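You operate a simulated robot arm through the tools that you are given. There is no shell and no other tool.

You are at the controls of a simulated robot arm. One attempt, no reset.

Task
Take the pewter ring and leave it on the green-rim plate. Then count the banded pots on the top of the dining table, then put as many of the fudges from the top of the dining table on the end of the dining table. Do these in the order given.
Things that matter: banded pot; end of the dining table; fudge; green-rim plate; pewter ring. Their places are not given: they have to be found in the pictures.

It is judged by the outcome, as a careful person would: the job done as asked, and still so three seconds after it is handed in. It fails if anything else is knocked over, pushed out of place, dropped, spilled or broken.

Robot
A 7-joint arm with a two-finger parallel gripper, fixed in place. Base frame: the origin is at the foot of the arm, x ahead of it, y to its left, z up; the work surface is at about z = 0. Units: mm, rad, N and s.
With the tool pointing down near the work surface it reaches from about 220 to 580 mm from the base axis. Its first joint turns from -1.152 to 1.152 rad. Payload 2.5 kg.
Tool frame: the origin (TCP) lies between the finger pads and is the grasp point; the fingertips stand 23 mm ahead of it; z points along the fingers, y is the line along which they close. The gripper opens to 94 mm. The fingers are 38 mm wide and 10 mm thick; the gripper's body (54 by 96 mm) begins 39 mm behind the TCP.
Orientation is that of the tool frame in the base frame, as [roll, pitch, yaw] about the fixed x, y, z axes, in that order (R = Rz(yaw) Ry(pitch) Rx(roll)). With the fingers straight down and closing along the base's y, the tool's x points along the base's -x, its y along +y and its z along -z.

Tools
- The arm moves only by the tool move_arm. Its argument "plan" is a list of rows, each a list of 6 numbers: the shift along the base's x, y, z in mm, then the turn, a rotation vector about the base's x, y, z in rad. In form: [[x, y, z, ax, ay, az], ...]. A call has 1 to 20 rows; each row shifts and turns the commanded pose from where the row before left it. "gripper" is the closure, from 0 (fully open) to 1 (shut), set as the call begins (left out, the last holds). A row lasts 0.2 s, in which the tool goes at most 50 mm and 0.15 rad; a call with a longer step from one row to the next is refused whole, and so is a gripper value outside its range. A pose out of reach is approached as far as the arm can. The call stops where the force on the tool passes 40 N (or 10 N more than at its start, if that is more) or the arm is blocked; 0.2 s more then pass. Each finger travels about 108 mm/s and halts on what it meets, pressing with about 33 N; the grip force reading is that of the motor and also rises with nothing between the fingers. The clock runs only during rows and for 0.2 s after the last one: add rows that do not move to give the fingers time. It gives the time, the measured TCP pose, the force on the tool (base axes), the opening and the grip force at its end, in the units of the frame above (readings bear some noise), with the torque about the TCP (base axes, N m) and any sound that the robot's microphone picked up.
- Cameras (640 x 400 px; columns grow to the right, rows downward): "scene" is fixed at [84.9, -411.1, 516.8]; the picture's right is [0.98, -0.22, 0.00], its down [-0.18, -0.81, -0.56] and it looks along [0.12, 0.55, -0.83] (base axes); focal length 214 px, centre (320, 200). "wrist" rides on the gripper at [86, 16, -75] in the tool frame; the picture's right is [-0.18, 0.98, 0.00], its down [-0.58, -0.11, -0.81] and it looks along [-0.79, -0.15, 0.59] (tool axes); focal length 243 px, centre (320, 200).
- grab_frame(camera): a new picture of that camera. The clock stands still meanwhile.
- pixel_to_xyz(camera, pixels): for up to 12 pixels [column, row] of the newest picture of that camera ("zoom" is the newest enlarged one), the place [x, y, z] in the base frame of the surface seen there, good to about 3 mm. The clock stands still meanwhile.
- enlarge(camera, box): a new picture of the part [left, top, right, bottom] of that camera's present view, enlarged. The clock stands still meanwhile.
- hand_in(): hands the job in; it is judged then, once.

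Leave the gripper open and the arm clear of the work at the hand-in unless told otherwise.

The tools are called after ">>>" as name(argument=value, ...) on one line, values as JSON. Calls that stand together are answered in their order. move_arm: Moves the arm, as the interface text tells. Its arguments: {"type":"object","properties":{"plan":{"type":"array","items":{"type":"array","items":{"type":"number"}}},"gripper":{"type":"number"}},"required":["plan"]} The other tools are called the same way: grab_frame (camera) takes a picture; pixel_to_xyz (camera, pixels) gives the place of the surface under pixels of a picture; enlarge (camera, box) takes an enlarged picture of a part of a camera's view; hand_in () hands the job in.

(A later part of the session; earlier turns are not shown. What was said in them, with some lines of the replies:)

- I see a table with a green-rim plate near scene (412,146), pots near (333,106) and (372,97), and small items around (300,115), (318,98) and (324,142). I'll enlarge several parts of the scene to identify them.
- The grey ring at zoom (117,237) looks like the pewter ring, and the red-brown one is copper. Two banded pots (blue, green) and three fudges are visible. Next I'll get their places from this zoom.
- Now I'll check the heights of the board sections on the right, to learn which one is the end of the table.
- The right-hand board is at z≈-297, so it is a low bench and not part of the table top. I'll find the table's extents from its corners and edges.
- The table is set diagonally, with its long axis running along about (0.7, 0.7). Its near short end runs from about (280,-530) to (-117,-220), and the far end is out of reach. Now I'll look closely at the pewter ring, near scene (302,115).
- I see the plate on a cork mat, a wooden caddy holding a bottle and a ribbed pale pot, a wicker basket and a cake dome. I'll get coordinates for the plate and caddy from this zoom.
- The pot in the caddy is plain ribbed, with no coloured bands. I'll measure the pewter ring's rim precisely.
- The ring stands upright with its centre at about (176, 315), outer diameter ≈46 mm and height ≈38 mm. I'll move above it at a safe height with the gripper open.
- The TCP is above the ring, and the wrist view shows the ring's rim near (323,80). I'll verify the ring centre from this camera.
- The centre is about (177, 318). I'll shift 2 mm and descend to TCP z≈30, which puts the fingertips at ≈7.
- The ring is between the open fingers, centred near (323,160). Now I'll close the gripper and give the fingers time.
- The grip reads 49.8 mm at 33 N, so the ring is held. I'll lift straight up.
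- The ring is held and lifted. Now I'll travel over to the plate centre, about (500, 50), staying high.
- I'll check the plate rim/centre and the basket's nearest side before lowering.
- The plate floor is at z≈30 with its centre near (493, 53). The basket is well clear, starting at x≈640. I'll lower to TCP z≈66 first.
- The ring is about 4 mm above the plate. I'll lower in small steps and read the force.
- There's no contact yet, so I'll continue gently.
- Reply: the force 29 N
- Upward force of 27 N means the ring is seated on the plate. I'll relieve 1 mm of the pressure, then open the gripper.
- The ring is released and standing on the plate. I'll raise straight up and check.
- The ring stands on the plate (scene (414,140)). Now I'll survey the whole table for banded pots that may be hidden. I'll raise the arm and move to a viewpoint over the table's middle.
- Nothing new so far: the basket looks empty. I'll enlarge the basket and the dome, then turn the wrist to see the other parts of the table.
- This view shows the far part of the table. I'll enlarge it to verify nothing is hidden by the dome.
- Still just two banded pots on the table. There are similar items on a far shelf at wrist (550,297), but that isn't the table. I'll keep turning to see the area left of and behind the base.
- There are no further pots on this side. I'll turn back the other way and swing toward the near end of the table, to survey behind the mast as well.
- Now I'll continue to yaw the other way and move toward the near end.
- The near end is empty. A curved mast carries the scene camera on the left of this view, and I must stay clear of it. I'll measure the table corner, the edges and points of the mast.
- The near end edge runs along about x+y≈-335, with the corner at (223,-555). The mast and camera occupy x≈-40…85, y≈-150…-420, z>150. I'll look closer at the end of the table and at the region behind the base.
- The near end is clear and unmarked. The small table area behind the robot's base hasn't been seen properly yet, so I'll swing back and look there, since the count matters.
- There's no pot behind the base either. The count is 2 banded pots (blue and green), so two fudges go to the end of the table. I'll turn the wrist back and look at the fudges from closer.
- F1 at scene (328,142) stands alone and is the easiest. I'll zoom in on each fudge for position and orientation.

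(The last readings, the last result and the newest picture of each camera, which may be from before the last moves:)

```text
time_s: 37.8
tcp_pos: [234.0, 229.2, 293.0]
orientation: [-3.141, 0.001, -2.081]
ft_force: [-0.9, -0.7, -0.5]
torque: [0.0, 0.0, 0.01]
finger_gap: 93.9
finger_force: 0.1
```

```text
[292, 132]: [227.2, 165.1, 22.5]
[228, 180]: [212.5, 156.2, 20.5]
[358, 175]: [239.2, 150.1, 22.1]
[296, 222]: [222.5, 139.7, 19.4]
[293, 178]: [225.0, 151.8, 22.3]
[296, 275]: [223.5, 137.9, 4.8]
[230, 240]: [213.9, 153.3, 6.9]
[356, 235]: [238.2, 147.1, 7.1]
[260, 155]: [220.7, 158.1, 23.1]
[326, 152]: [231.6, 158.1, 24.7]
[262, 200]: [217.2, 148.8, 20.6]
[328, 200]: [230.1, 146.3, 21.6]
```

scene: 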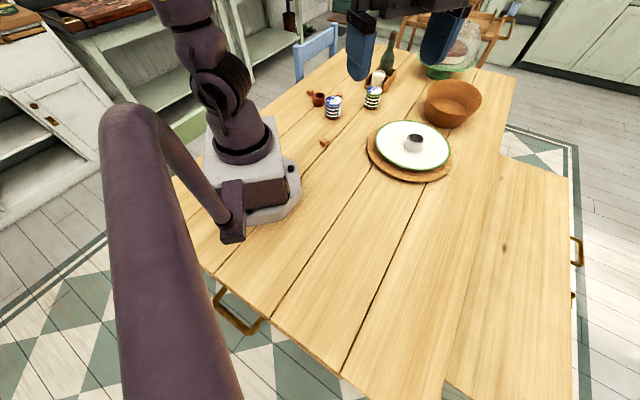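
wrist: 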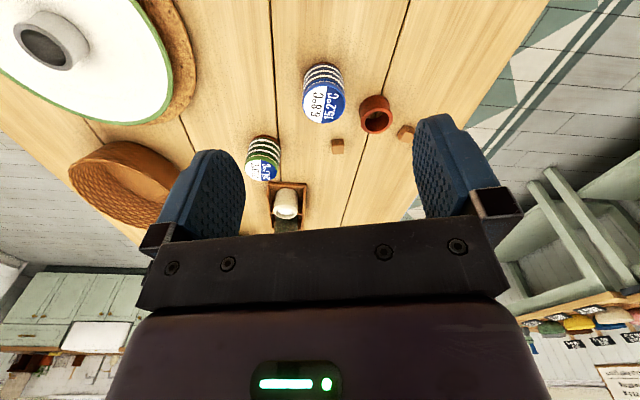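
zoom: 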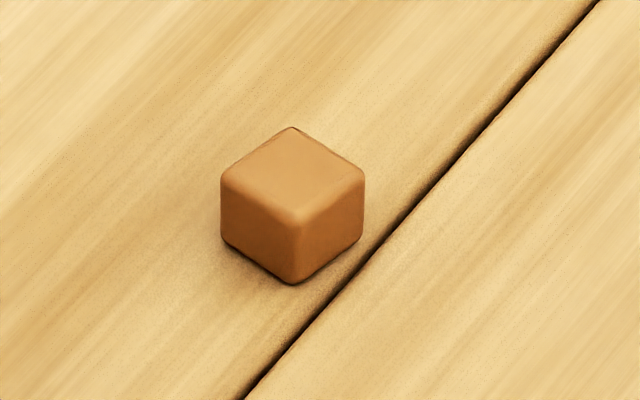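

F1's top centre is about (225, 152, 22), its sides ≈20–22 mm, and it's turned about 31°. I'll set the tool yaw to about -2.60, so the fingers close square to its faces, and move above it.

>>> move_arm(plan=[[-2.1, -19.2, -20, 0, 0, -0.13], [-2.1, -19.2, -20, 0, 0, -0.13], [-2.1, -19.2, -20, 0, 0, -0.13], [-2.2, -19.2, -20, 0, 0, -0.13], [0, 0, -30, 0, 0, 0], [0, 0, -30, 0, 0, 0], [0, 0, -30, 0, 0, 0], [0, 0, 0, 0, 0, 0]], gripper=0.3)

>>> grab_frame(camera="wrist")

>>> grab_frame(camera="scene")

```text
time_s: 39.6
tcp_pos: [226.2, 150.1, 124.1]
orientation: [-3.141, -0.001, -2.603]
ft_force: [0.8, -0.1, 0.4]
torque: [-0.02, 0.04, 0.03]
finger_gap: 65.6
finger_force: 0.1
```

```text
taken
```

wrist: 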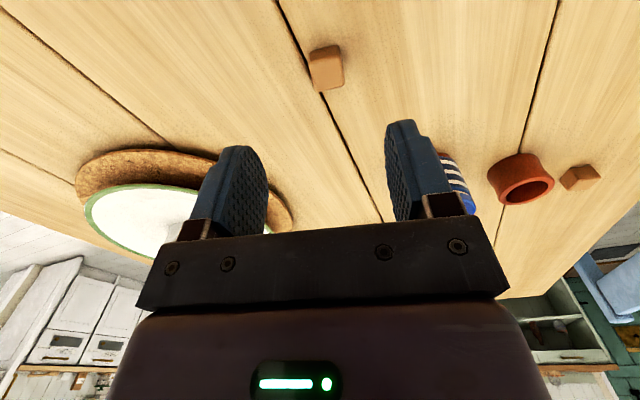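

```text
taken
```

scene: 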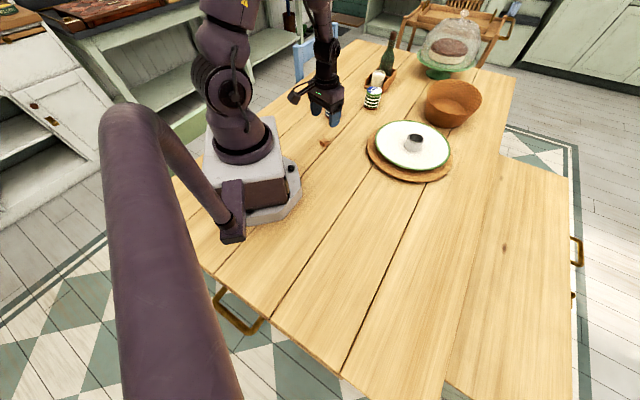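

The fudge F1 shows at wrist (326,68), between the finger lines. I'll check its location from this camera.

>>> pixel_to_xyz(camera="wrist", pixels=[[326, 68], [313, 60], [336, 55], [343, 78], [320, 88], [328, 80]])

>>> enlarge(camera="wrist", box=[286, 30, 366, 110])

```text
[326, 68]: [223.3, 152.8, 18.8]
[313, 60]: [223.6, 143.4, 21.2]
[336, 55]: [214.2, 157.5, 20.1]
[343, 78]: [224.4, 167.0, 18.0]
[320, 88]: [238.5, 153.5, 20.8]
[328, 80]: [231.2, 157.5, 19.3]
```

```text
5.00 times, centred on (326, 70) of wrist
```

zoom: 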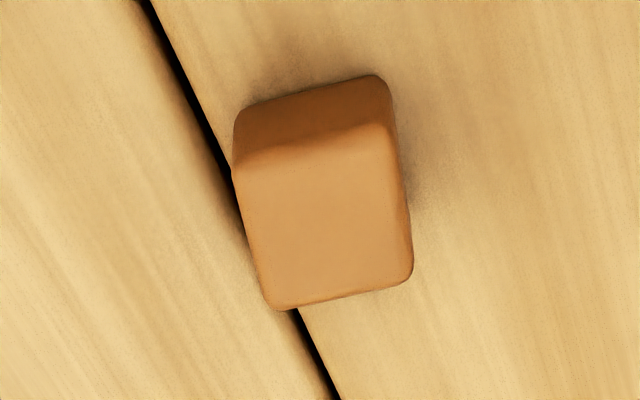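

>>> pixel_to_xyz(camera="zoom", pixels=[[245, 170], [385, 138], [403, 270], [280, 298], [325, 215], [250, 120], [380, 85]])

```text
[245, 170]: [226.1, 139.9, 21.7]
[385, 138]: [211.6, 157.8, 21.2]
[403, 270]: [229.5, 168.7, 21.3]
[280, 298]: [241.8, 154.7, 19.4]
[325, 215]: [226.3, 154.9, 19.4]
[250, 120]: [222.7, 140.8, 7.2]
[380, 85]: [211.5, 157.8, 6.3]
```

F1's centre averages to about (226.5, 154). I'll shift slightly and descend to TCP z≈27.

>>> move_arm(plan=[[1, 1.5, -30, 0, 0, 0.04], [0, 0, -30, 0, 0, 0], [0, 0, -20, 0, 0, 0], [0, 0, -16, 0, 0, 0], [0, 0, 0, 0, 0, 0]], gripper=0.3)

>>> grab_frame(camera="wrist")

```text
time_s: 40.8
tcp_pos: [227.1, 152.2, 26.2]
orientation: [3.141, 0.0, -2.562]
ft_force: [-0.3, -1.1, 0.4]
torque: [0.0, -0.03, 0.02]
finger_gap: 66.0
finger_force: 0.0
```

```text
taken
```

wrist: 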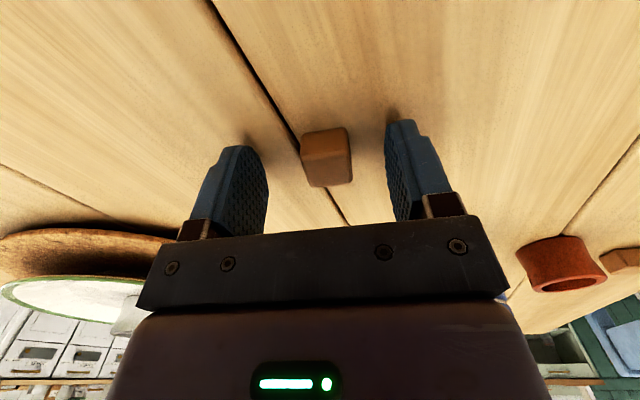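

The fudge sits between the open fingers. Now I'll close on it.

>>> move_arm(plan=[[0, 0, 0, 0, 0, 0], [0, 0, 0, 0, 0, 0], [0, 0, 0, 0, 0, 0], [0, 0, 0, 0, 0, 0]], gripper=1)

>>> grab_frame(camera="wrist")

```text
time_s: 41.8
tcp_pos: [226.1, 151.2, 27.2]
orientation: [-3.141, 0.001, -2.562]
ft_force: [-1.5, 0.2, -0.3]
torque: [-0.03, 0.01, -0.01]
finger_gap: 22.0
finger_force: 32.9
```

```text
taken
```

wrist: 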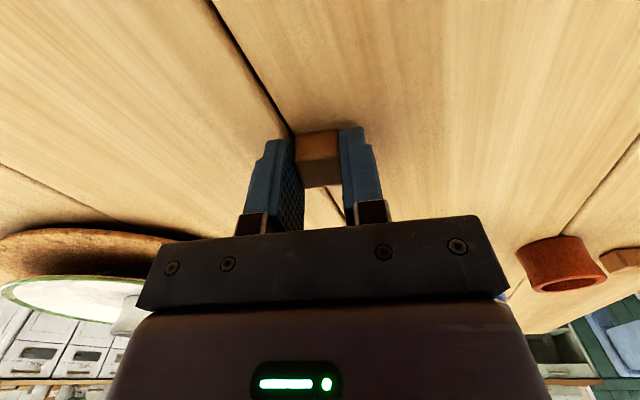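

The gap reads 22 mm at 33 N, so the fudge is held. I'll lift it.

>>> move_arm(plan=[[0, 0, 15, 0, 0, 0], [0, 0, 25, 0, 0, 0], [0, 0, 30, 0, 0, 0], [0, 0, 30, 0, 0, 0], [0, 0, 30, 0, 0, 0], [0, 0, 0, 0, 0, 0]], gripper=1)

>>> grab_frame(camera="wrist")

```text
time_s: 43.2
tcp_pos: [226.4, 152.7, 155.9]
orientation: [-3.141, 0.0, -2.561]
ft_force: [0.2, -0.2, 0.0]
torque: [0.0, 0.0, -0.01]
finger_gap: 22.6
finger_force: 33.8
```

```text
taken
```

wrist: 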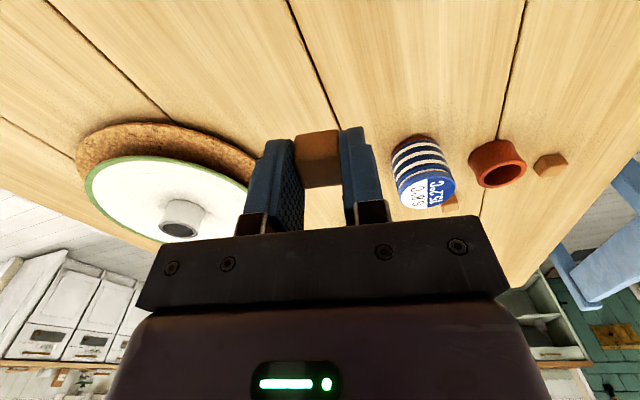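

The fudge is lifted. I'll travel around the front of the base toward the near end, staying at z≈157 and turning the tool with the arm.

>>> move_arm(plan=[[11.7, -25.5, 0, 0, 0, -0.08], [11.7, -25.5, 0, 0, 0, -0.08], [11.7, -25.5, 0, 0, 0, -0.08], [11.7, -25.5, 0, 0, 0, -0.08], [11.7, -25.5, 0, 0, 0, -0.08], [11.7, -25.5, 0, 0, 0, -0.08], [11.7, -25.5, 0, 0, 0, -0.08], [11.8, -25.5, 0, 0, 0, -0.08], [0, -25, 0, 0, 0, -0.08], [0, -25, 0, 0, 0, -0.08], [0, -25, 0, 0, 0, -0.08], [0, -25, 0, 0, 0, -0.08], [-5, -25, 0, 0, 0, -0.08], [-5, -25, 0, 0, 0, -0.08], [-5, -25, 0, 0, 0, -0.08], [-5, -25, 0, 0, 0, -0.08], [0, 0, 0, 0, 0, 0]], gripper=1)

>>> grab_frame(camera="wrist")

>>> grab_frame(camera="scene")

```text
time_s: 46.8
tcp_pos: [300.6, -250.2, 155.9]
orientation: [-3.14, 0.0, 2.441]
ft_force: [0.9, 0.1, -0.2]
torque: [-0.02, -0.03, -0.01]
finger_gap: 22.5
finger_force: 32.7
```

```text
taken
```

wrist: 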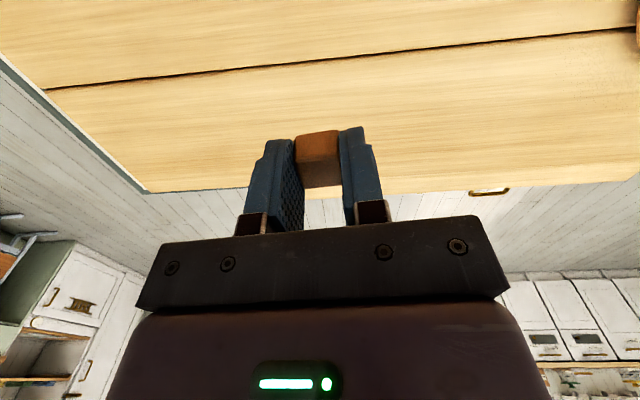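

```text
taken
```

scene: 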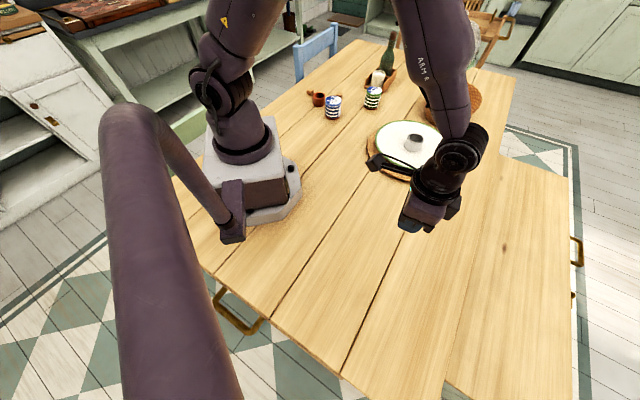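

The wrist view shows the table end: the corner is at (145,190) and the end edge runs from (0,65) to (145,190). I'll measure these.

>>> pixel_to_xyz(camera="wrist", pixels=[[148, 188], [100, 145], [50, 98], [10, 70], [260, 187], [200, 150], [100, 100], [300, 100], [200, 60], [60, 60]])

>>> pixel_to_xyz(camera="scene", pixels=[[370, 300], [400, 350], [430, 300], [440, 350], [385, 330], [430, 390], [445, 300]])

```text
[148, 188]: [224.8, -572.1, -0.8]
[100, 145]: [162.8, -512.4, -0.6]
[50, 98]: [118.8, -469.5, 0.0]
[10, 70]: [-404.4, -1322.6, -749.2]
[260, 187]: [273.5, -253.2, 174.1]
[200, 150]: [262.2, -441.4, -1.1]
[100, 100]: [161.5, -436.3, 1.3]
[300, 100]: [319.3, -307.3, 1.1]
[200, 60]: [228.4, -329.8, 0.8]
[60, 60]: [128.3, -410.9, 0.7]
```

```text
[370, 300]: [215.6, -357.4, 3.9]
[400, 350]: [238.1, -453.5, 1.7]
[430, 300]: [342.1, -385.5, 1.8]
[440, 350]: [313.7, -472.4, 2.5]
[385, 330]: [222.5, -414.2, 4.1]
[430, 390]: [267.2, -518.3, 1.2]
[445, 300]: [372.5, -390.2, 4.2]
```

The edge is at x+y≈-349. I'll place the first fudge at about (262, -432), which is ≈125 mm in from the end edge and ≈70 mm from the side. Moving above it now.

>>> move_arm(plan=[[-5.4, -26, 0, 0, 0, -0.045], [-5.4, -26, 0, 0, 0, -0.045], [-5.4, -26, 0, 0, 0, -0.045], [-5.4, -26, 0, 0, 0, -0.045], [-5.4, -26, 0, 0, 0, -0.045], [-5.4, -26, 0, 0, 0, -0.045], [-5.4, -26, 0, 0, 0, -0.045], [0, 0, -30, 0, 0, 0], [0, 0, -30, 0, 0, 0], [0, 0, -25, 0, 0, 0], [0, 0, 0, 0, 0, 0]], gripper=1)

>>> grab_frame(camera="wrist")

>>> grab_frame(camera="scene")

```text
time_s: 49.2
tcp_pos: [264.5, -436.1, 73.9]
orientation: [-3.141, 0.0, 2.128]
ft_force: [0.2, -0.6, 0.2]
torque: [0.04, 0.01, -0.03]
finger_gap: 22.4
finger_force: 33.5
```

```text
taken
```

wrist: 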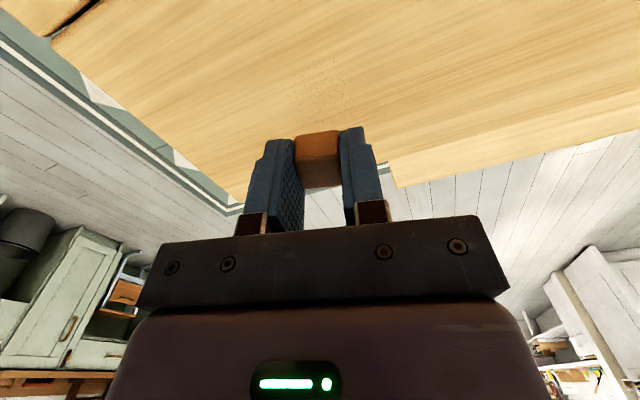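

```text
taken
```

scene: 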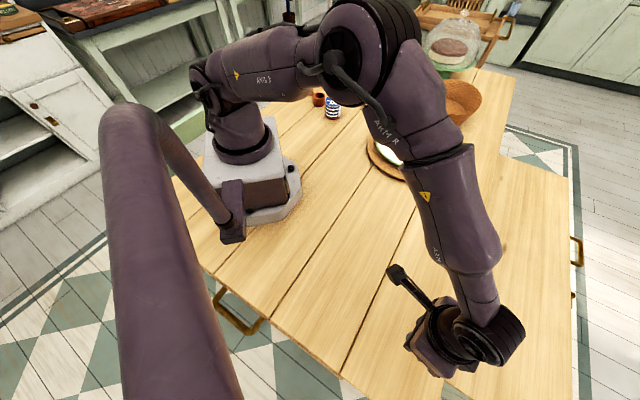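

The arm is clear of the mast. I'll descend to just above the table, around z≈29.

>>> move_arm(plan=[[0, 0, -20, 0, 0, 0], [0, 0, -15, 0, 0, 0], [0, 0, -8, 0, 0, 0], [0, 0, -1, 0, 0, 0], [0, 0, 0, 0, 0, 0]], gripper=1)

```text
time_s: 50.4
tcp_pos: [263.2, -435.7, 28.8]
orientation: [-3.141, 0.0, 2.127]
ft_force: [0.0, 0.6, 0.4]
torque: [-0.01, 0.01, 0.0]
finger_gap: 22.4
finger_force: 32.9
```

>>> move_arm(plan=[[0, 0, -1, 0, 0, 0], [0, 0, -0.7, 0, 0, 0], [0, 0, 0, 0, 0, 0]], gripper=1)

```text
time_s: 51.2
tcp_pos: [263.3, -433.5, 27.2]
orientation: [3.141, 0.001, 2.128]
ft_force: [0.1, 0.0, 0.1]
torque: [-0.02, 0.02, -0.03]
finger_gap: 22.8
finger_force: 33.1
```

There's no contact yet, so another small step down.

>>> move_arm(plan=[[0, 0, -0.7, 0, 0, 0], [0, 0, -0.5, 0, 0, 0], [0, 0, 0, 0, 0, 0]], gripper=1)

>>> grab_frame(camera="wrist")

```text
time_s: 52.0
tcp_pos: [263.8, -434.2, 26.5]
orientation: [3.141, 0.0, 2.127]
ft_force: [-0.6, 2.5, 7.8]
torque: [0.12, 0.01, 0.0]
finger_gap: 22.4
finger_force: 32.5
```

```text
taken
```

wrist: 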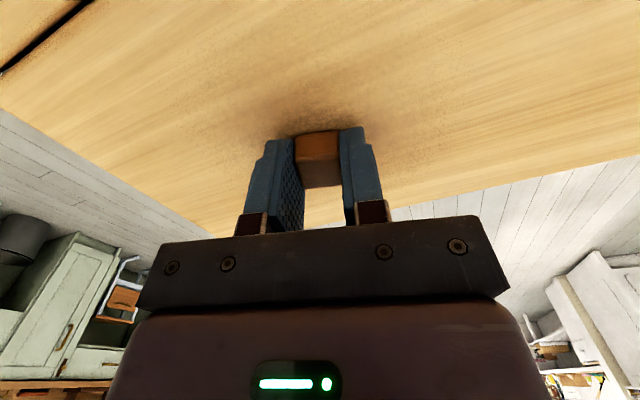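

A light contact of 7.8 N means the fudge is on the table. I'll open the fingers partway to 0.4.

>>> move_arm(plan=[[0, 0, 0, 0, 0, 0], [0, 0, 0, 0, 0, 0], [0, 0, 0, 0, 0, 0]], gripper=0.4)

>>> grab_frame(camera="wrist")

```text
time_s: 52.8
tcp_pos: [263.7, -434.1, 26.3]
orientation: [3.141, 0.001, 2.128]
ft_force: [-0.6, -0.6, 0.3]
torque: [0.01, 0.03, -0.03]
finger_gap: 56.2
finger_force: 0.0
```

```text
taken
```

wrist: 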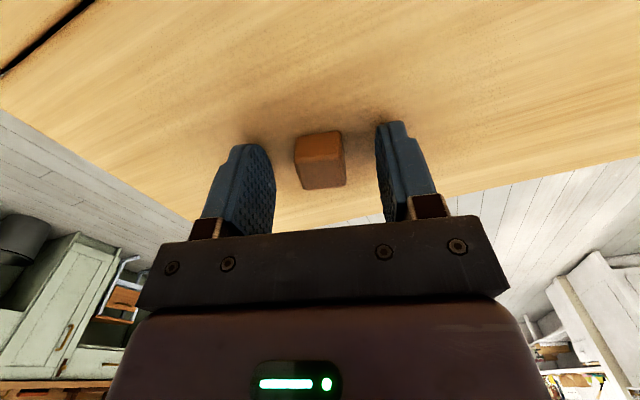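

The fudge rests freely. I'll lift straight up and return the way I came.

>>> move_arm(plan=[[0, 0, 15, 0, 0, 0], [0, 0, 30, 0, 0, 0], [0, 0, 30, 0, 0, 0], [0, 0, 30, 0, 0, 0], [0, 0, 35, 0, 0, 0], [5.4, 26, 0, 0, 0, 0.045], [5.4, 26, 0, 0, 0, 0.045], [5.4, 26, 0, 0, 0, 0.045], [5.4, 26, 0, 0, 0, 0.045], [5.4, 26, 0, 0, 0, 0.045], [5.4, 26, 0, 0, 0, 0.045], [5.4, 26, 0, 0, 0, 0.045], [0, 0, 0, 0, 0, 0]], gripper=0.4)

>>> grab_frame(camera="scene")

>>> grab_frame(camera="wrist")

```text
time_s: 55.6
tcp_pos: [299.5, -251.2, 167.7]
orientation: [3.141, 0.001, 2.444]
ft_force: [0.9, -0.1, 0.4]
torque: [0.0, -0.02, -0.01]
finger_gap: 56.3
finger_force: 0.0
```

```text
taken
```

scene: 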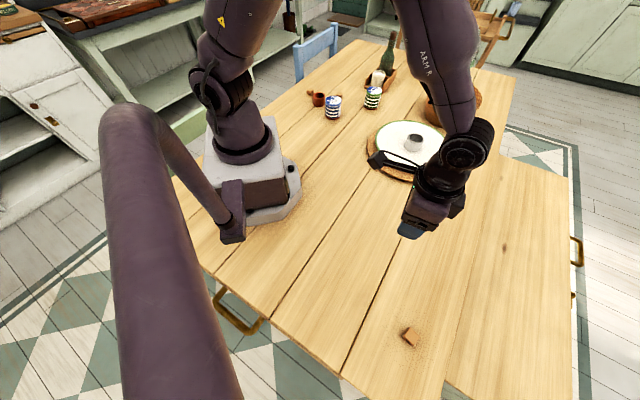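

```text
taken
```

wrist: 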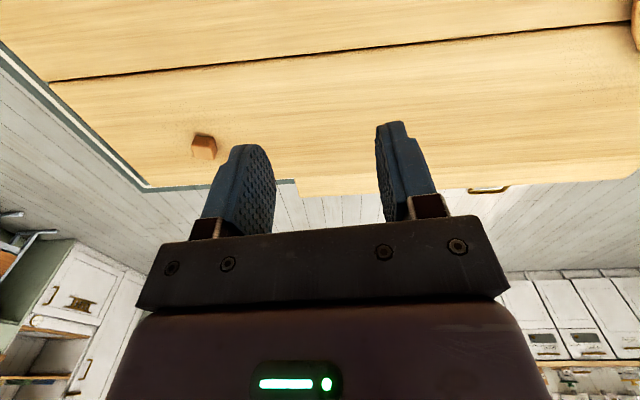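

The first fudge sits at scene (410,337) on the end of the table. I'll head back for a second one.

>>> move_arm(plan=[[5, 25, 5, 0, 0, 0.08], [5, 25, 5, 0, 0, 0.08], [5, 25, 5, 0, 0, 0.08], [5, 25, 5, 0, 0, 0.08], [0, 25, 5, 0, 0, 0.08], [0, 25, 5, 0, 0, 0.08], [0, 25, 5, 0, 0, 0.08], [0, 25, 5, 0, 0, 0.08], [-9, 27, 5, 0, 0, 0.1], [-9, 27, 5, 0, 0, 0.1], [-9, 27, 5, 0, 0, 0.1], [-9, 27, 5, 0, 0, 0.1], [-9, 27, 5, 0, 0, 0.1], [-9, 27, 5, 0, 0, 0.1], [-9, 27, 5, 0, 0, 0.1], [-9, 27, 5, 0, 0, 0.1], [0, 25, 0, 0, 0, 0.1], [0, 25, 0, 0, 0, 0.1], [0, 25, 0, 0, 0, 0.1], [0, 0, 0, 0, 0, 0]], gripper=0.3)

>>> grab_frame(camera="wrist")

>>> grab_frame(camera="scene")

```text
time_s: 59.8
tcp_pos: [249.3, 239.1, 245.6]
orientation: [3.141, 0.0, -2.101]
ft_force: [-0.2, -0.3, 0.3]
torque: [-0.01, 0.0, 0.01]
finger_gap: 65.7
finger_force: 0.1
```

```text
taken
```

wrist: 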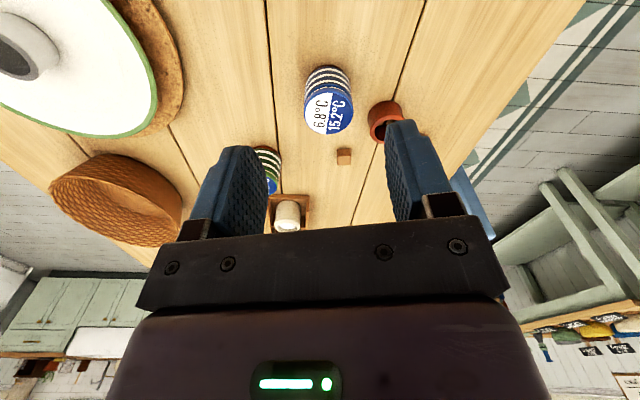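

```text
taken
```

scene: 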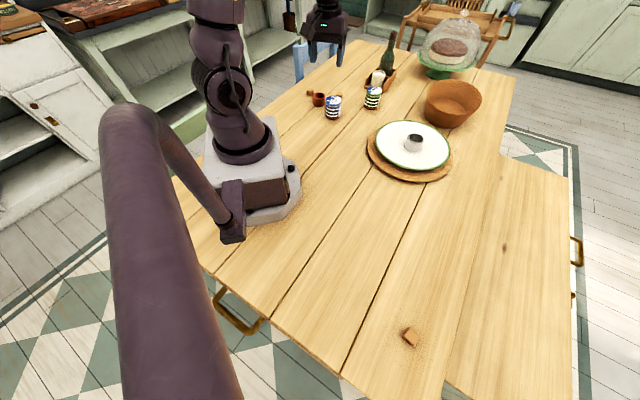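

I'll zoom in on the two remaining fudges near the copper ring and blue pot, using the scene camera.

>>> enlarge(camera="scene", box=[300, 82, 348, 112])

```text
13.33 times, centred on (324, 97) of scene
```

zoom: 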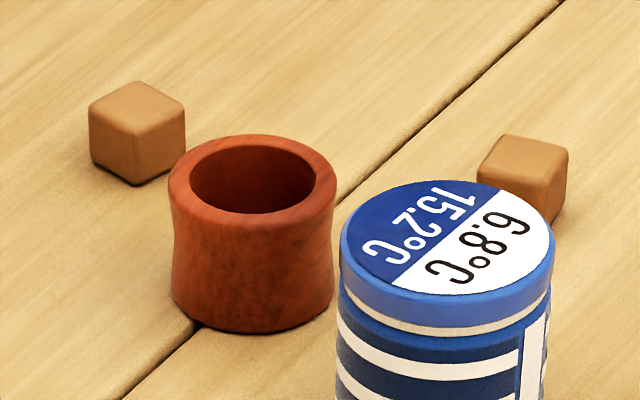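

>>> pixel_to_xyz(camera="zoom", pixels=[[135, 86], [94, 112], [180, 105], [138, 132], [136, 108], [510, 140], [484, 160], [562, 155], [175, 185], [330, 180], [252, 140], [252, 222]])

>>> pixel_to_xyz(camera="wrist", pixels=[[344, 154], [338, 163], [350, 163], [328, 115], [385, 120], [290, 215], [268, 170]])

```text
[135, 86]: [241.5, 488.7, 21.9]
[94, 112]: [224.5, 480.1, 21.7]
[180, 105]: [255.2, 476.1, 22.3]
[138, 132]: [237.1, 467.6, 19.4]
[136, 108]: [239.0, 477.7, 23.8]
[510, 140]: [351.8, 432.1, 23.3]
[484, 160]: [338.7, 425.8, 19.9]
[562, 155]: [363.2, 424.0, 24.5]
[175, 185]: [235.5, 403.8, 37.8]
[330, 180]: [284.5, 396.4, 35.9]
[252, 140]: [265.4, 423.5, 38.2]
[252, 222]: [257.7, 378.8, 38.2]
```

```text
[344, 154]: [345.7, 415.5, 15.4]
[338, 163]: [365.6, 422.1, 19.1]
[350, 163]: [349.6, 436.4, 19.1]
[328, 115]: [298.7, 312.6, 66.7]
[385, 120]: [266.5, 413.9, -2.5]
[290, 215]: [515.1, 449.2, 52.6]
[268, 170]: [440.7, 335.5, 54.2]
```

F3, the fudge at scene (311,90), is centred at about (240, 478). Its only neighbour is the copper ring at (260, 401), which is low. I'll check where the blue chair back is before moving there.

>>> pixel_to_xyz(camera="scene", pixels=[[298, 50], [312, 45], [330, 32], [300, 75], [290, 90], [270, 100]])

>>> enlarge(camera="scene", box=[250, 10, 370, 110])

```text
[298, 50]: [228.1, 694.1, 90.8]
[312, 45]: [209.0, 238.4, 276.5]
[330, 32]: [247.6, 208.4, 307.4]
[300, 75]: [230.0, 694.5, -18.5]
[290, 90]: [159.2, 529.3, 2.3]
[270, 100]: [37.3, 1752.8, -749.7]
```

```text
4.00 times, centred on (310, 60) of scene
```

zoom: 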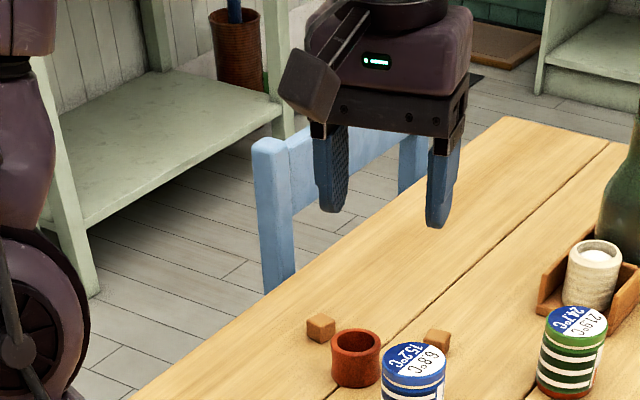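

The chair is at y≈690, well clear. I'll move above F3, descending gradually to z≈137.

>>> move_arm(plan=[[-1.1, 26.5, -12, 0, 0, 0], [-1.1, 26.5, -12, 0, 0, 0], [-1.1, 26.5, -12, 0, 0, 0], [-1.1, 26.5, -12, 0, 0, 0], [-1.1, 26.5, -12, 0, 0, 0], [-1.1, 26.5, -12, 0, 0, 0], [-1.1, 26.5, -12, 0, 0, 0], [-1.1, 26.5, -12, 0, 0, 0], [-1.1, 26.5, -12, 0, 0, 0], [0, 0, 0, 0, 0, 0]], gripper=0.45)

>>> grab_frame(camera="wrist")

>>> enlarge(camera="scene", box=[280, 50, 380, 120])

```text
time_s: 62.0
tcp_pos: [238.3, 478.3, 137.9]
orientation: [-3.141, 0.0, -2.102]
ft_force: [-0.2, 0.0, 0.0]
torque: [0.03, -0.01, -0.03]
finger_gap: 51.6
finger_force: 0.0
```

```text
taken
```

wrist: 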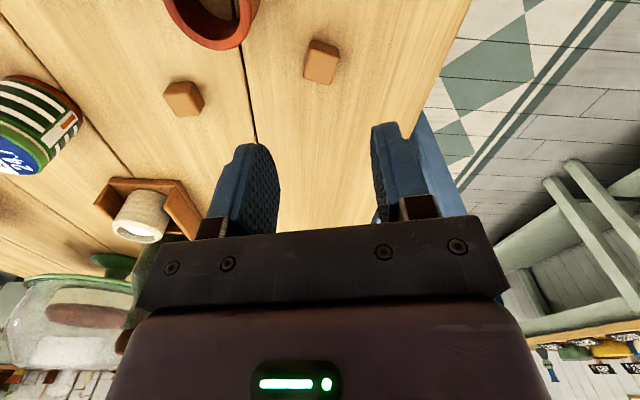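

```text
5.71 times, centred on (330, 85) of scene
```

zoom: 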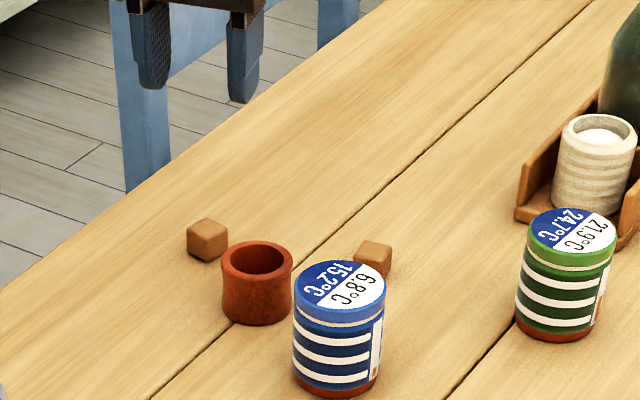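

F3 shows at wrist (321,62). I'll zoom in on it for its corners.

>>> enlarge(camera="wrist", box=[281, 22, 361, 102])

```text
5.00 times, centred on (321, 62) of wrist
```

zoom: 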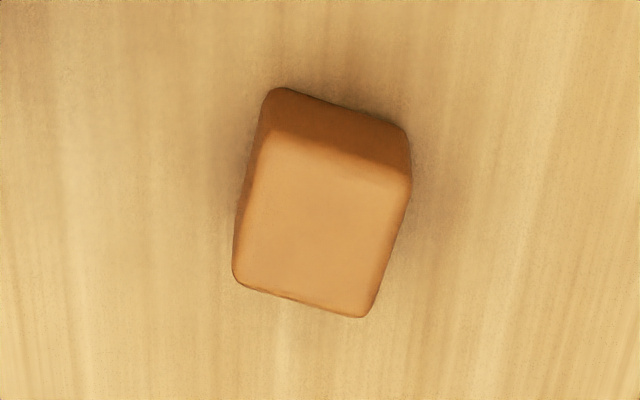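

>>> pixel_to_xyz(camera="zoom", pixels=[[265, 140], [400, 180], [362, 312], [240, 278], [318, 225], [280, 95], [400, 130], [252, 210], [382, 245]])

```text
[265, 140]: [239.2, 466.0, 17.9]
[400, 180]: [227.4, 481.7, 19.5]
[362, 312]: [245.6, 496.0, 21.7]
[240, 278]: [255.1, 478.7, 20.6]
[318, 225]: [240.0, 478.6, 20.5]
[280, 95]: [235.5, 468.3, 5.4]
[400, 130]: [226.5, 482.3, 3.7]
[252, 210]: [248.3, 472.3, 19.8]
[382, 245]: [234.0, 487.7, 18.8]
```

F3's centre is about (240.7, 479.4), turned ≈36°. I'll rotate the yaw to about -2.51, shift 2.5 mm and narrow the gripper to ≈47 mm, which keeps clear of the copper ring. Then I'll descend partway to z≈70.

>>> move_arm(plan=[[1, 0, 0, 0, 0, -0.137], [1, 0, 0, 0, 0, -0.137], [0.5, 0, 0, 0, 0, -0.137], [0, 0, -30, 0, 0, 0], [0, 0, -30, 0, 0, 0], [0, 0, -8, 0, 0, 0], [0, 0, 0, 0, 0, 0]], gripper=0.5)

>>> grab_frame(camera="wrist")

>>> enlarge(camera="scene", box=[280, 50, 380, 120])

```text
time_s: 63.6
tcp_pos: [240.8, 477.4, 69.4]
orientation: [3.141, -0.001, -2.511]
ft_force: [-0.1, 0.0, -0.1]
torque: [0.01, 0.01, 0.0]
finger_gap: 46.9
finger_force: 0.0
```

```text
taken
```

wrist: 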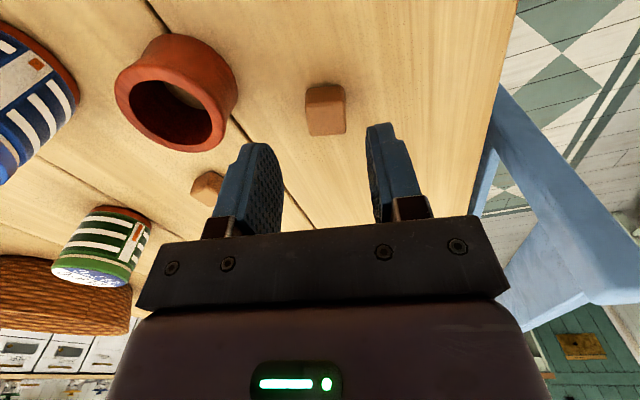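

```text
5.71 times, centred on (330, 85) of scene
```

zoom: 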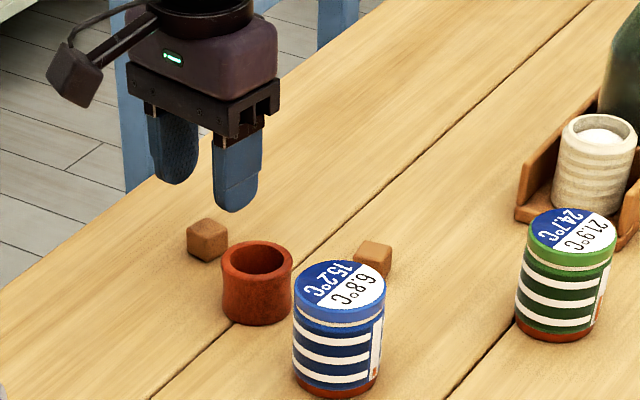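

The fudge is square between the fingers, and the near finger clears the copper ring. I'll descend to z≈27.

>>> move_arm(plan=[[0, 0, -18, 0, 0, 0], [0, 0, -15, 0, 0, 0], [0, 0, -10, 0, 0, 0], [0, 0, 0, 0, 0, 0]], gripper=0.5)

>>> grab_frame(camera="wrist")

```text
time_s: 64.6
tcp_pos: [241.6, 476.2, 25.7]
orientation: [-3.141, 0.0, -2.512]
ft_force: [0.4, -0.3, -0.3]
torque: [0.01, 0.0, 0.01]
finger_gap: 46.9
finger_force: 0.1
```

```text
taken
```

wrist: 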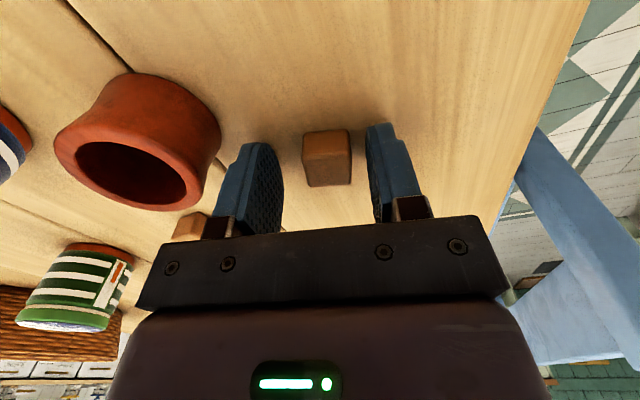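

The fudge is between the pads and the copper ring is clear of the left finger. Closing now.

>>> move_arm(plan=[[0, 0, 0, 0, 0, 0], [0, 0, 0, 0, 0, 0], [0, 0, 0, 0, 0, 0]], gripper=1)

>>> move_arm(plan=[[0, 0, 15, 0, 0, 0], [0, 0, 25, 0, 0, 0], [0, 0, 30, 0, 0, 0], [0, 0, 30, 0, 0, 0], [0, 0, 30, 0, 0, 0], [0, 0, 10, 0, 0, 0], [0, 0, 0, 0, 0, 0]], gripper=1)

>>> grab_frame(camera="wrist")

>>> enlarge(camera="scene", box=[280, 50, 380, 120])

```text
time_s: 65.4
tcp_pos: [240.6, 477.2, 27.7]
orientation: [3.141, 0.0, -2.511]
ft_force: [-0.5, -0.5, -0.2]
torque: [0.02, -0.01, 0.03]
finger_gap: 22.2
finger_force: 32.8
```

```text
time_s: 67.0
tcp_pos: [241.2, 476.3, 168.4]
orientation: [3.141, -0.001, -2.511]
ft_force: [0.5, -0.3, 0.4]
torque: [0.05, 0.03, -0.01]
finger_gap: 22.4
finger_force: 33.1
```

```text
taken
```

wrist: 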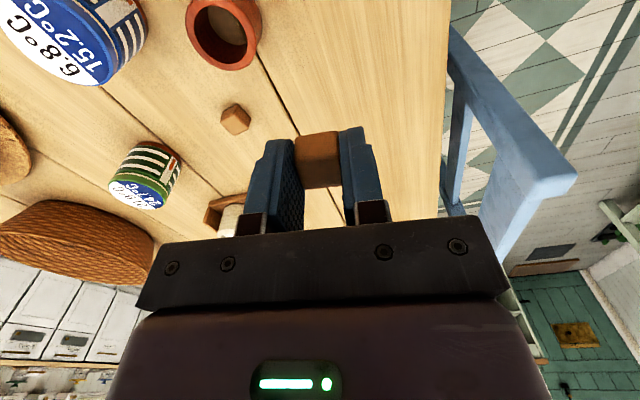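

```text
5.71 times, centred on (330, 85) of scene
```

zoom: 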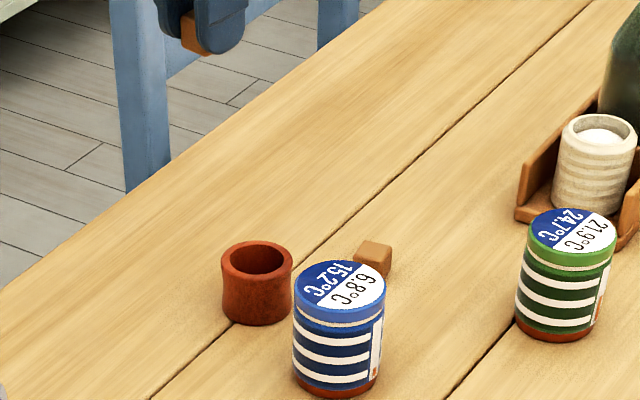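

The second fudge is held (22.4 mm) and nothing nearby was disturbed. I'll travel back toward the near end at z≈167.

>>> move_arm(plan=[[1, -24, 0, 0, 0, -0.04], [1, -24, 0, 0, 0, -0.04], [1, -24, 0, 0, 0, -0.04], [1, -24, 0, 0, 0, -0.04], [1, -24, 0, 0, 0, -0.04], [1, -24, 0, 0, 0, -0.04], [1, -24, 0, 0, 0, -0.04], [1, -24, 0, 0, 0, -0.04], [1, -24, 0, 0, 0, -0.04], [1, -24, 0, 0, 0, -0.04], [11.5, -25, 0, 0, 0, -0.04], [11.5, -25, 0, 0, 0, -0.04], [11.5, -25, 0, 0, 0, -0.04], [11.5, -25, 0, 0, 0, -0.04], [11.5, -25, 0, 0, 0, -0.04], [11.5, -25, 0, 0, 0, -0.04], [0, -30, 0, 0, 0, -0.04], [0, -30, 0, 0, 0, -0.04], [0, -30, 0, 0, 0, -0.04], [0, -30, 0, 0, 0, -0.04]], gripper=1)

>>> move_arm(plan=[[-2.5, -27.4, 0, 0, 0, -0.07], [-2.5, -27.4, 0, 0, 0, -0.07], [-2.5, -27.4, 0, 0, 0, -0.07], [-2.5, -27.4, 0, 0, 0, -0.07], [-2.5, -27.4, 0, 0, 0, -0.07], [-2.5, -27.4, 0, 0, 0, -0.07], [-2.5, -27.4, 0, 0, 0, -0.07], [-2.5, -27.4, 0, 0, 0, -0.07], [0, 0, 0, 0, 0, 0]], gripper=1)

>>> grab_frame(camera="wrist")

>>> grab_frame(camera="scene")

```text
time_s: 71.2
tcp_pos: [320.0, -34.8, 166.5]
orientation: [-3.141, 0.001, 2.974]
ft_force: [0.4, 0.0, -0.3]
torque: [-0.01, 0.01, 0.02]
finger_gap: 22.4
finger_force: 32.9
```

```text
time_s: 73.2
tcp_pos: [298.6, -254.8, 167.5]
orientation: [-3.141, -0.001, 2.411]
ft_force: [0.4, 0.5, -0.3]
torque: [0.03, -0.02, 0.0]
finger_gap: 22.5
finger_force: 33.2
```

```text
taken
```

wrist: 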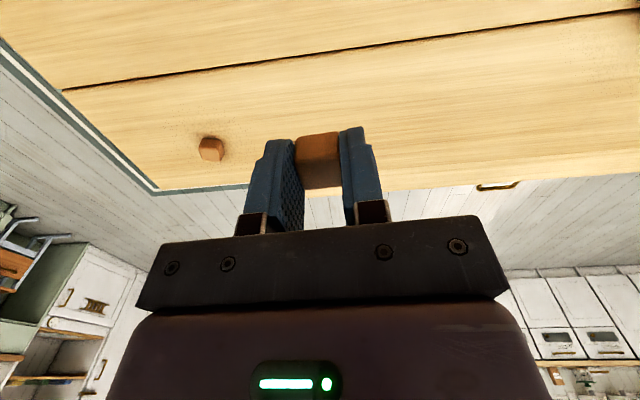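

```text
taken
```

scene: 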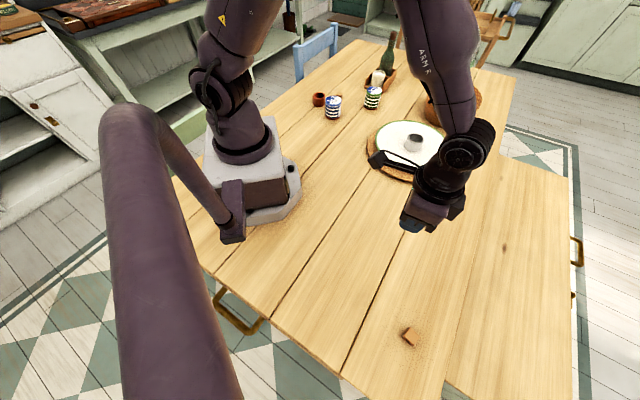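

I'll check where the first fudge lies exactly, at wrist (211,150) and scene (409,336), before placing the second beside it.

>>> pixel_to_xyz(camera="wrist", pixels=[[211, 147], [213, 155], [80, 88], [200, 72]])

>>> pixel_to_xyz(camera="scene", pixels=[[408, 334], [380, 310], [362, 340]])

```text
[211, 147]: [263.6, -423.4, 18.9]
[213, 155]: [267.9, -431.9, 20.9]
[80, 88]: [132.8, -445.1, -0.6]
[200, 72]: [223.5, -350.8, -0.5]
```

```text
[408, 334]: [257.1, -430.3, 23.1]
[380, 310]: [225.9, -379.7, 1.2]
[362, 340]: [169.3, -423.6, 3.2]
```

The first fudge is at (263, -431). I'll place the second at about (220, -386), some 63 mm away. Moving there and partway down.

>>> move_arm(plan=[[-13.1, -21.9, 0, 0, 0, -0.055], [-13.1, -21.9, 0, 0, 0, -0.055], [-13.1, -21.9, 0, 0, 0, -0.055], [-13.1, -21.9, 0, 0, 0, -0.055], [-13.1, -21.9, 0, 0, 0, -0.055], [-13.1, -21.9, 0, 0, 0, -0.055], [0, 0, -30, 0, 0, 0], [0, 0, -30, 0, 0, 0], [0, 0, -30, 0, 0, 0], [0, 0, 0, 0, 0, 0]], gripper=1)

>>> grab_frame(camera="wrist")

>>> grab_frame(camera="scene")

```text
time_s: 75.4
tcp_pos: [221.3, -382.5, 75.6]
orientation: [-3.141, 0.002, 2.082]
ft_force: [0.3, 0.6, 0.0]
torque: [0.0, 0.0, 0.02]
finger_gap: 22.3
finger_force: 32.7
```

```text
taken
```

wrist: 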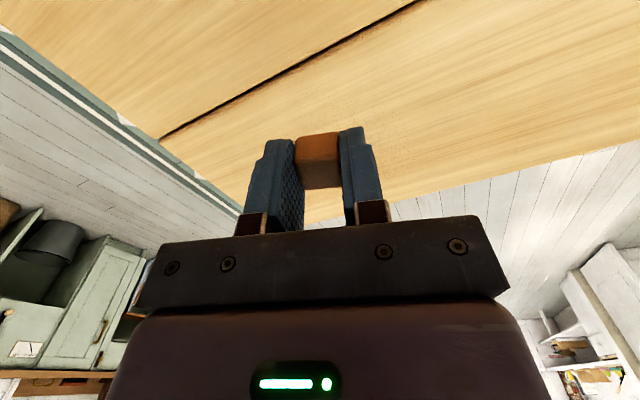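

```text
taken
```

scene: 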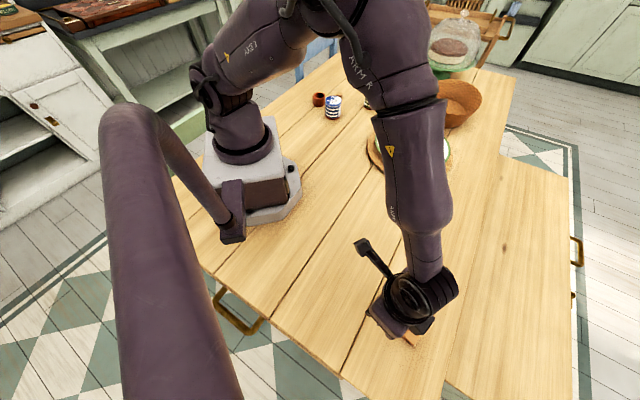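

I'm above the second spot, with the first fudge hidden just beyond the gripper. I'll lower to z≈29.

>>> move_arm(plan=[[0, 0, -22, 0, 0, 0], [0, 0, -15, 0, 0, 0], [0, 0, -9, 0, 0, 0], [0, 0, 0, 0, 0, 0]], gripper=1)

>>> grab_frame(camera="wrist")

```text
time_s: 76.4
tcp_pos: [221.8, -382.2, 31.2]
orientation: [3.141, 0.0, 2.08]
ft_force: [-0.1, 0.8, 0.7]
torque: [-0.01, 0.02, -0.04]
finger_gap: 22.3
finger_force: 32.8
```

```text
taken
```

wrist: 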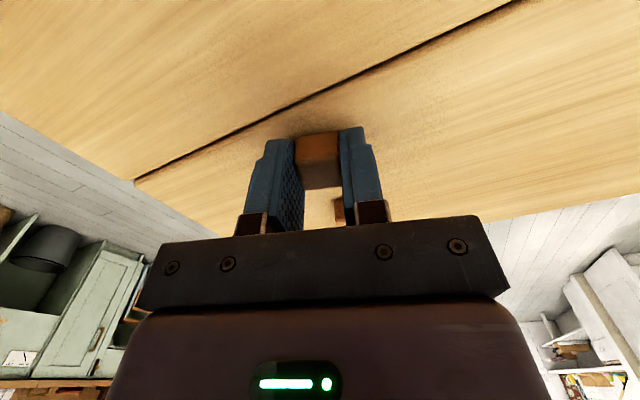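

I'm about 4 mm above the table, with the other fudge visible beyond at (338,210). I'll step down gently.

>>> move_arm(plan=[[0, 0, -1.5, 0, 0, 0], [0, 0, -1, 0, 0, 0], [0, 0, -0.7, 0, 0, 0], [0, 0, 0, 0, 0, 0]], gripper=1)

```text
time_s: 77.4
tcp_pos: [222.0, -382.3, 27.9]
orientation: [3.141, 0.001, 2.081]
ft_force: [0.1, 0.4, -0.3]
torque: [0.01, 0.04, 0.0]
finger_gap: 22.6
finger_force: 32.6
```

>>> move_arm(plan=[[0, 0, -0.7, 0, 0, 0], [0, 0, -0.5, 0, 0, 0], [0, 0, 0, 0, 0, 0]], gripper=1)

```text
time_s: 78.2
tcp_pos: [221.9, -383.9, 26.8]
orientation: [-3.14, 0.001, 2.082]
ft_force: [-0.1, 0.3, 0.5]
torque: [0.01, 0.0, -0.01]
finger_gap: 22.4
finger_force: 33.4
```

There's still no contact, so another small step.

>>> move_arm(plan=[[0, 0, -0.5, 0, 0, 0], [0, 0, -0.5, 0, 0, 0], [0, 0, 0, 0, 0, 0]], gripper=1)

```text
time_s: 79.0
tcp_pos: [222.2, -383.5, 25.8]
orientation: [3.14, 0.001, 2.082]
ft_force: [-2.2, 1.9, 10.8]
torque: [0.07, 0.03, 0.03]
finger_gap: 22.2
finger_force: 33.3
```

Contact at 10.8 N means the fudge rests on the table. I'll open the fingers partway.

>>> move_arm(plan=[[0, 0, 0, 0, 0, 0], [0, 0, 0, 0, 0, 0], [0, 0, 0, 0, 0, 0]], gripper=0.45)

>>> grab_frame(camera="wrist")

```text
time_s: 79.8
tcp_pos: [222.1, -383.4, 26.4]
orientation: [3.141, 0.0, 2.083]
ft_force: [-0.1, -0.8, -0.1]
torque: [0.0, 0.0, 0.02]
finger_gap: 51.8
finger_force: 0.0
```

```text
taken
```

wrist: 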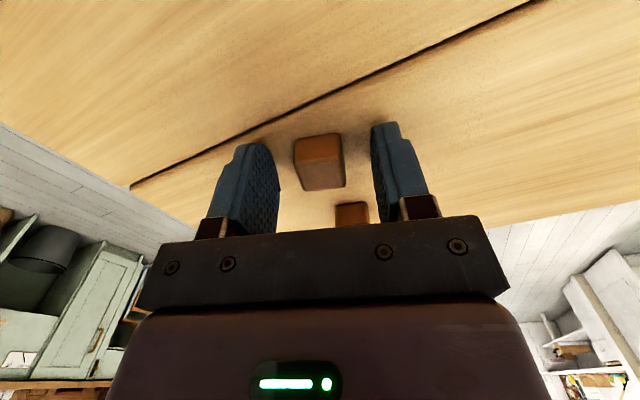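

Both fudges rest on the end of the table. I'll lift straight up, then retreat to a clear pose in front of the base with the gripper fully open.

>>> move_arm(plan=[[0, 0, 15, 0, 0, 0], [0, 0, 30, 0, 0, 0], [0, 0, 30, 0, 0, 0], [0, 0, 30, 0, 0, 0], [0, 0, 35, 0, 0, 0], [13, 22, 5, 0, 0, 0.055], [13, 22, 5, 0, 0, 0.055], [13, 22, 5, 0, 0, 0.055], [13, 22, 5, 0, 0, 0.055], [13, 22, 5, 0, 0, 0.055], [13, 22, 5, 0, 0, 0.055], [2, 27, 5, 0, 0, 0.07], [2, 27, 5, 0, 0, 0.07], [2, 27, 5, 0, 0, 0.07], [2, 27, 5, 0, 0, 0.07], [2, 27, 5, 0, 0, 0.07], [0, 0, 0, 0, 0, 0]], gripper=0.45)

>>> move_arm(plan=[[0, 27, 5, 0, 0, 0.07], [0, 27, 5, 0, 0, 0.07], [0, 27, 5, 0, 0, 0.07], [0, 27, 5, 0, 0, 0.07], [0, 27, 5, 0, 0, 0.07], [-4, 27, 5, 0, 0, 0.05], [-4, 27, 5, 0, 0, 0.05], [-4, 27, 5, 0, 0, 0.05], [-4, 27, 5, 0, 0, 0], [0, 0, 0, 0, 0, 0]], gripper=0)

>>> grab_frame(camera="scene")

>>> grab_frame(camera="wrist")

```text
time_s: 83.4
tcp_pos: [308.7, -116.5, 221.0]
orientation: [-3.141, -0.001, 2.763]
ft_force: [-0.4, 0.7, -0.2]
torque: [0.0, -0.04, 0.01]
finger_gap: 51.6
finger_force: 0.0
```

```text
time_s: 85.6
tcp_pos: [294.2, 127.6, 267.7]
orientation: [3.141, 0.001, -3.022]
ft_force: [0.1, -0.2, 0.5]
torque: [0.03, 0.01, 0.03]
finger_gap: 93.7
finger_force: 0.1
```

```text
taken
```

scene: 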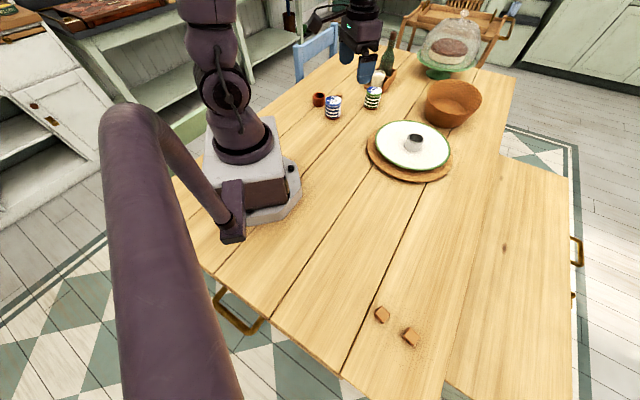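

```text
taken
```

wrist: 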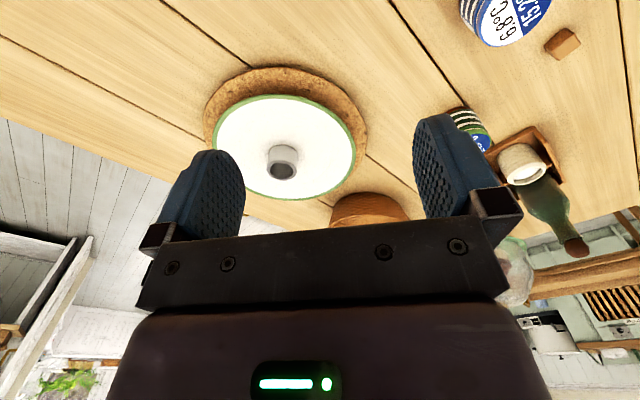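

Both fudges are on the end of the table at scene (382,315) and (409,336), the ring is on the plate, and everything else is in place. I'll take one closer look at the ring, the fudges and the pale pot in the caddy before finishing.

>>> enlarge(camera="wrist", box=[440, 100, 600, 260])

>>> enlarge(camera="scene", box=[360, 290, 440, 360])

>>> enlarge(camera="scene", box=[360, 60, 460, 190])

```text
2.50 times, centred on (520, 180) of wrist
```

zoom: 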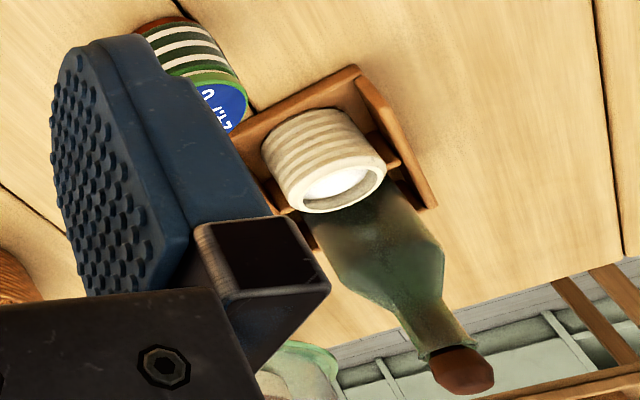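

```text
5.71 times, centred on (400, 325) of scene
```

zoom: 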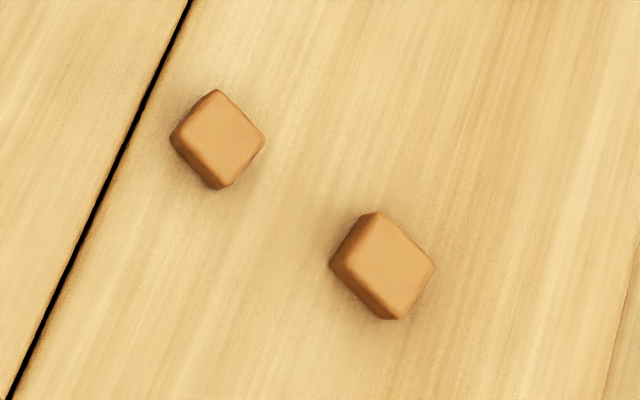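

```text
3.08 times, centred on (410, 125) of scene
```

zoom: 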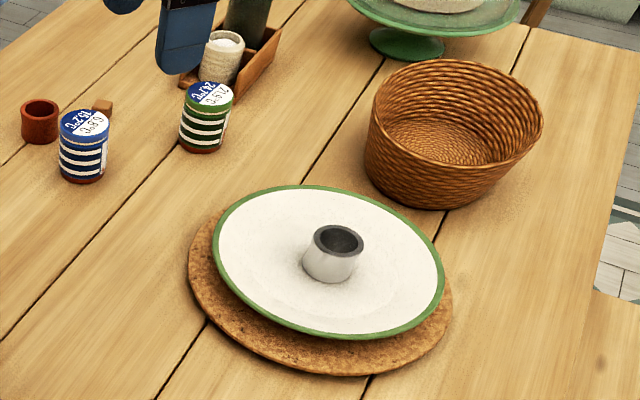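

The ring stands upright on the green-rim plate. There are two banded pots (blue and green); the pale ribbed pot in the caddy is a plain one without colour bands. Two fudges lie stable on the end of the table, and the gripper is open and clear. Handing in.

>>> hand_in()

```text
The job is handed in.
```

I finished the job and handed it in, but no result came back, so I don't know how it was judged.

- **Pewter ring:** it stands upright near the centre of the green-rim plate.
- **Banded pots:** I counted two on the table top, one blue and one green. I left out the pale ribbed pot in the wooden caddy because it has no coloured bands.
- **Fudges:** two of the three are now on the near end of the table, about 130 mm in from the end edge and 64 mm apart. The third is where it was, by the blue pot.

I took "the end" to be the near short end, since the far end is out of reach and nothing on the table marks it. In the last pictures nothing else looked moved or knocked over. The gripper was open and the arm clear of the work at hand-in.
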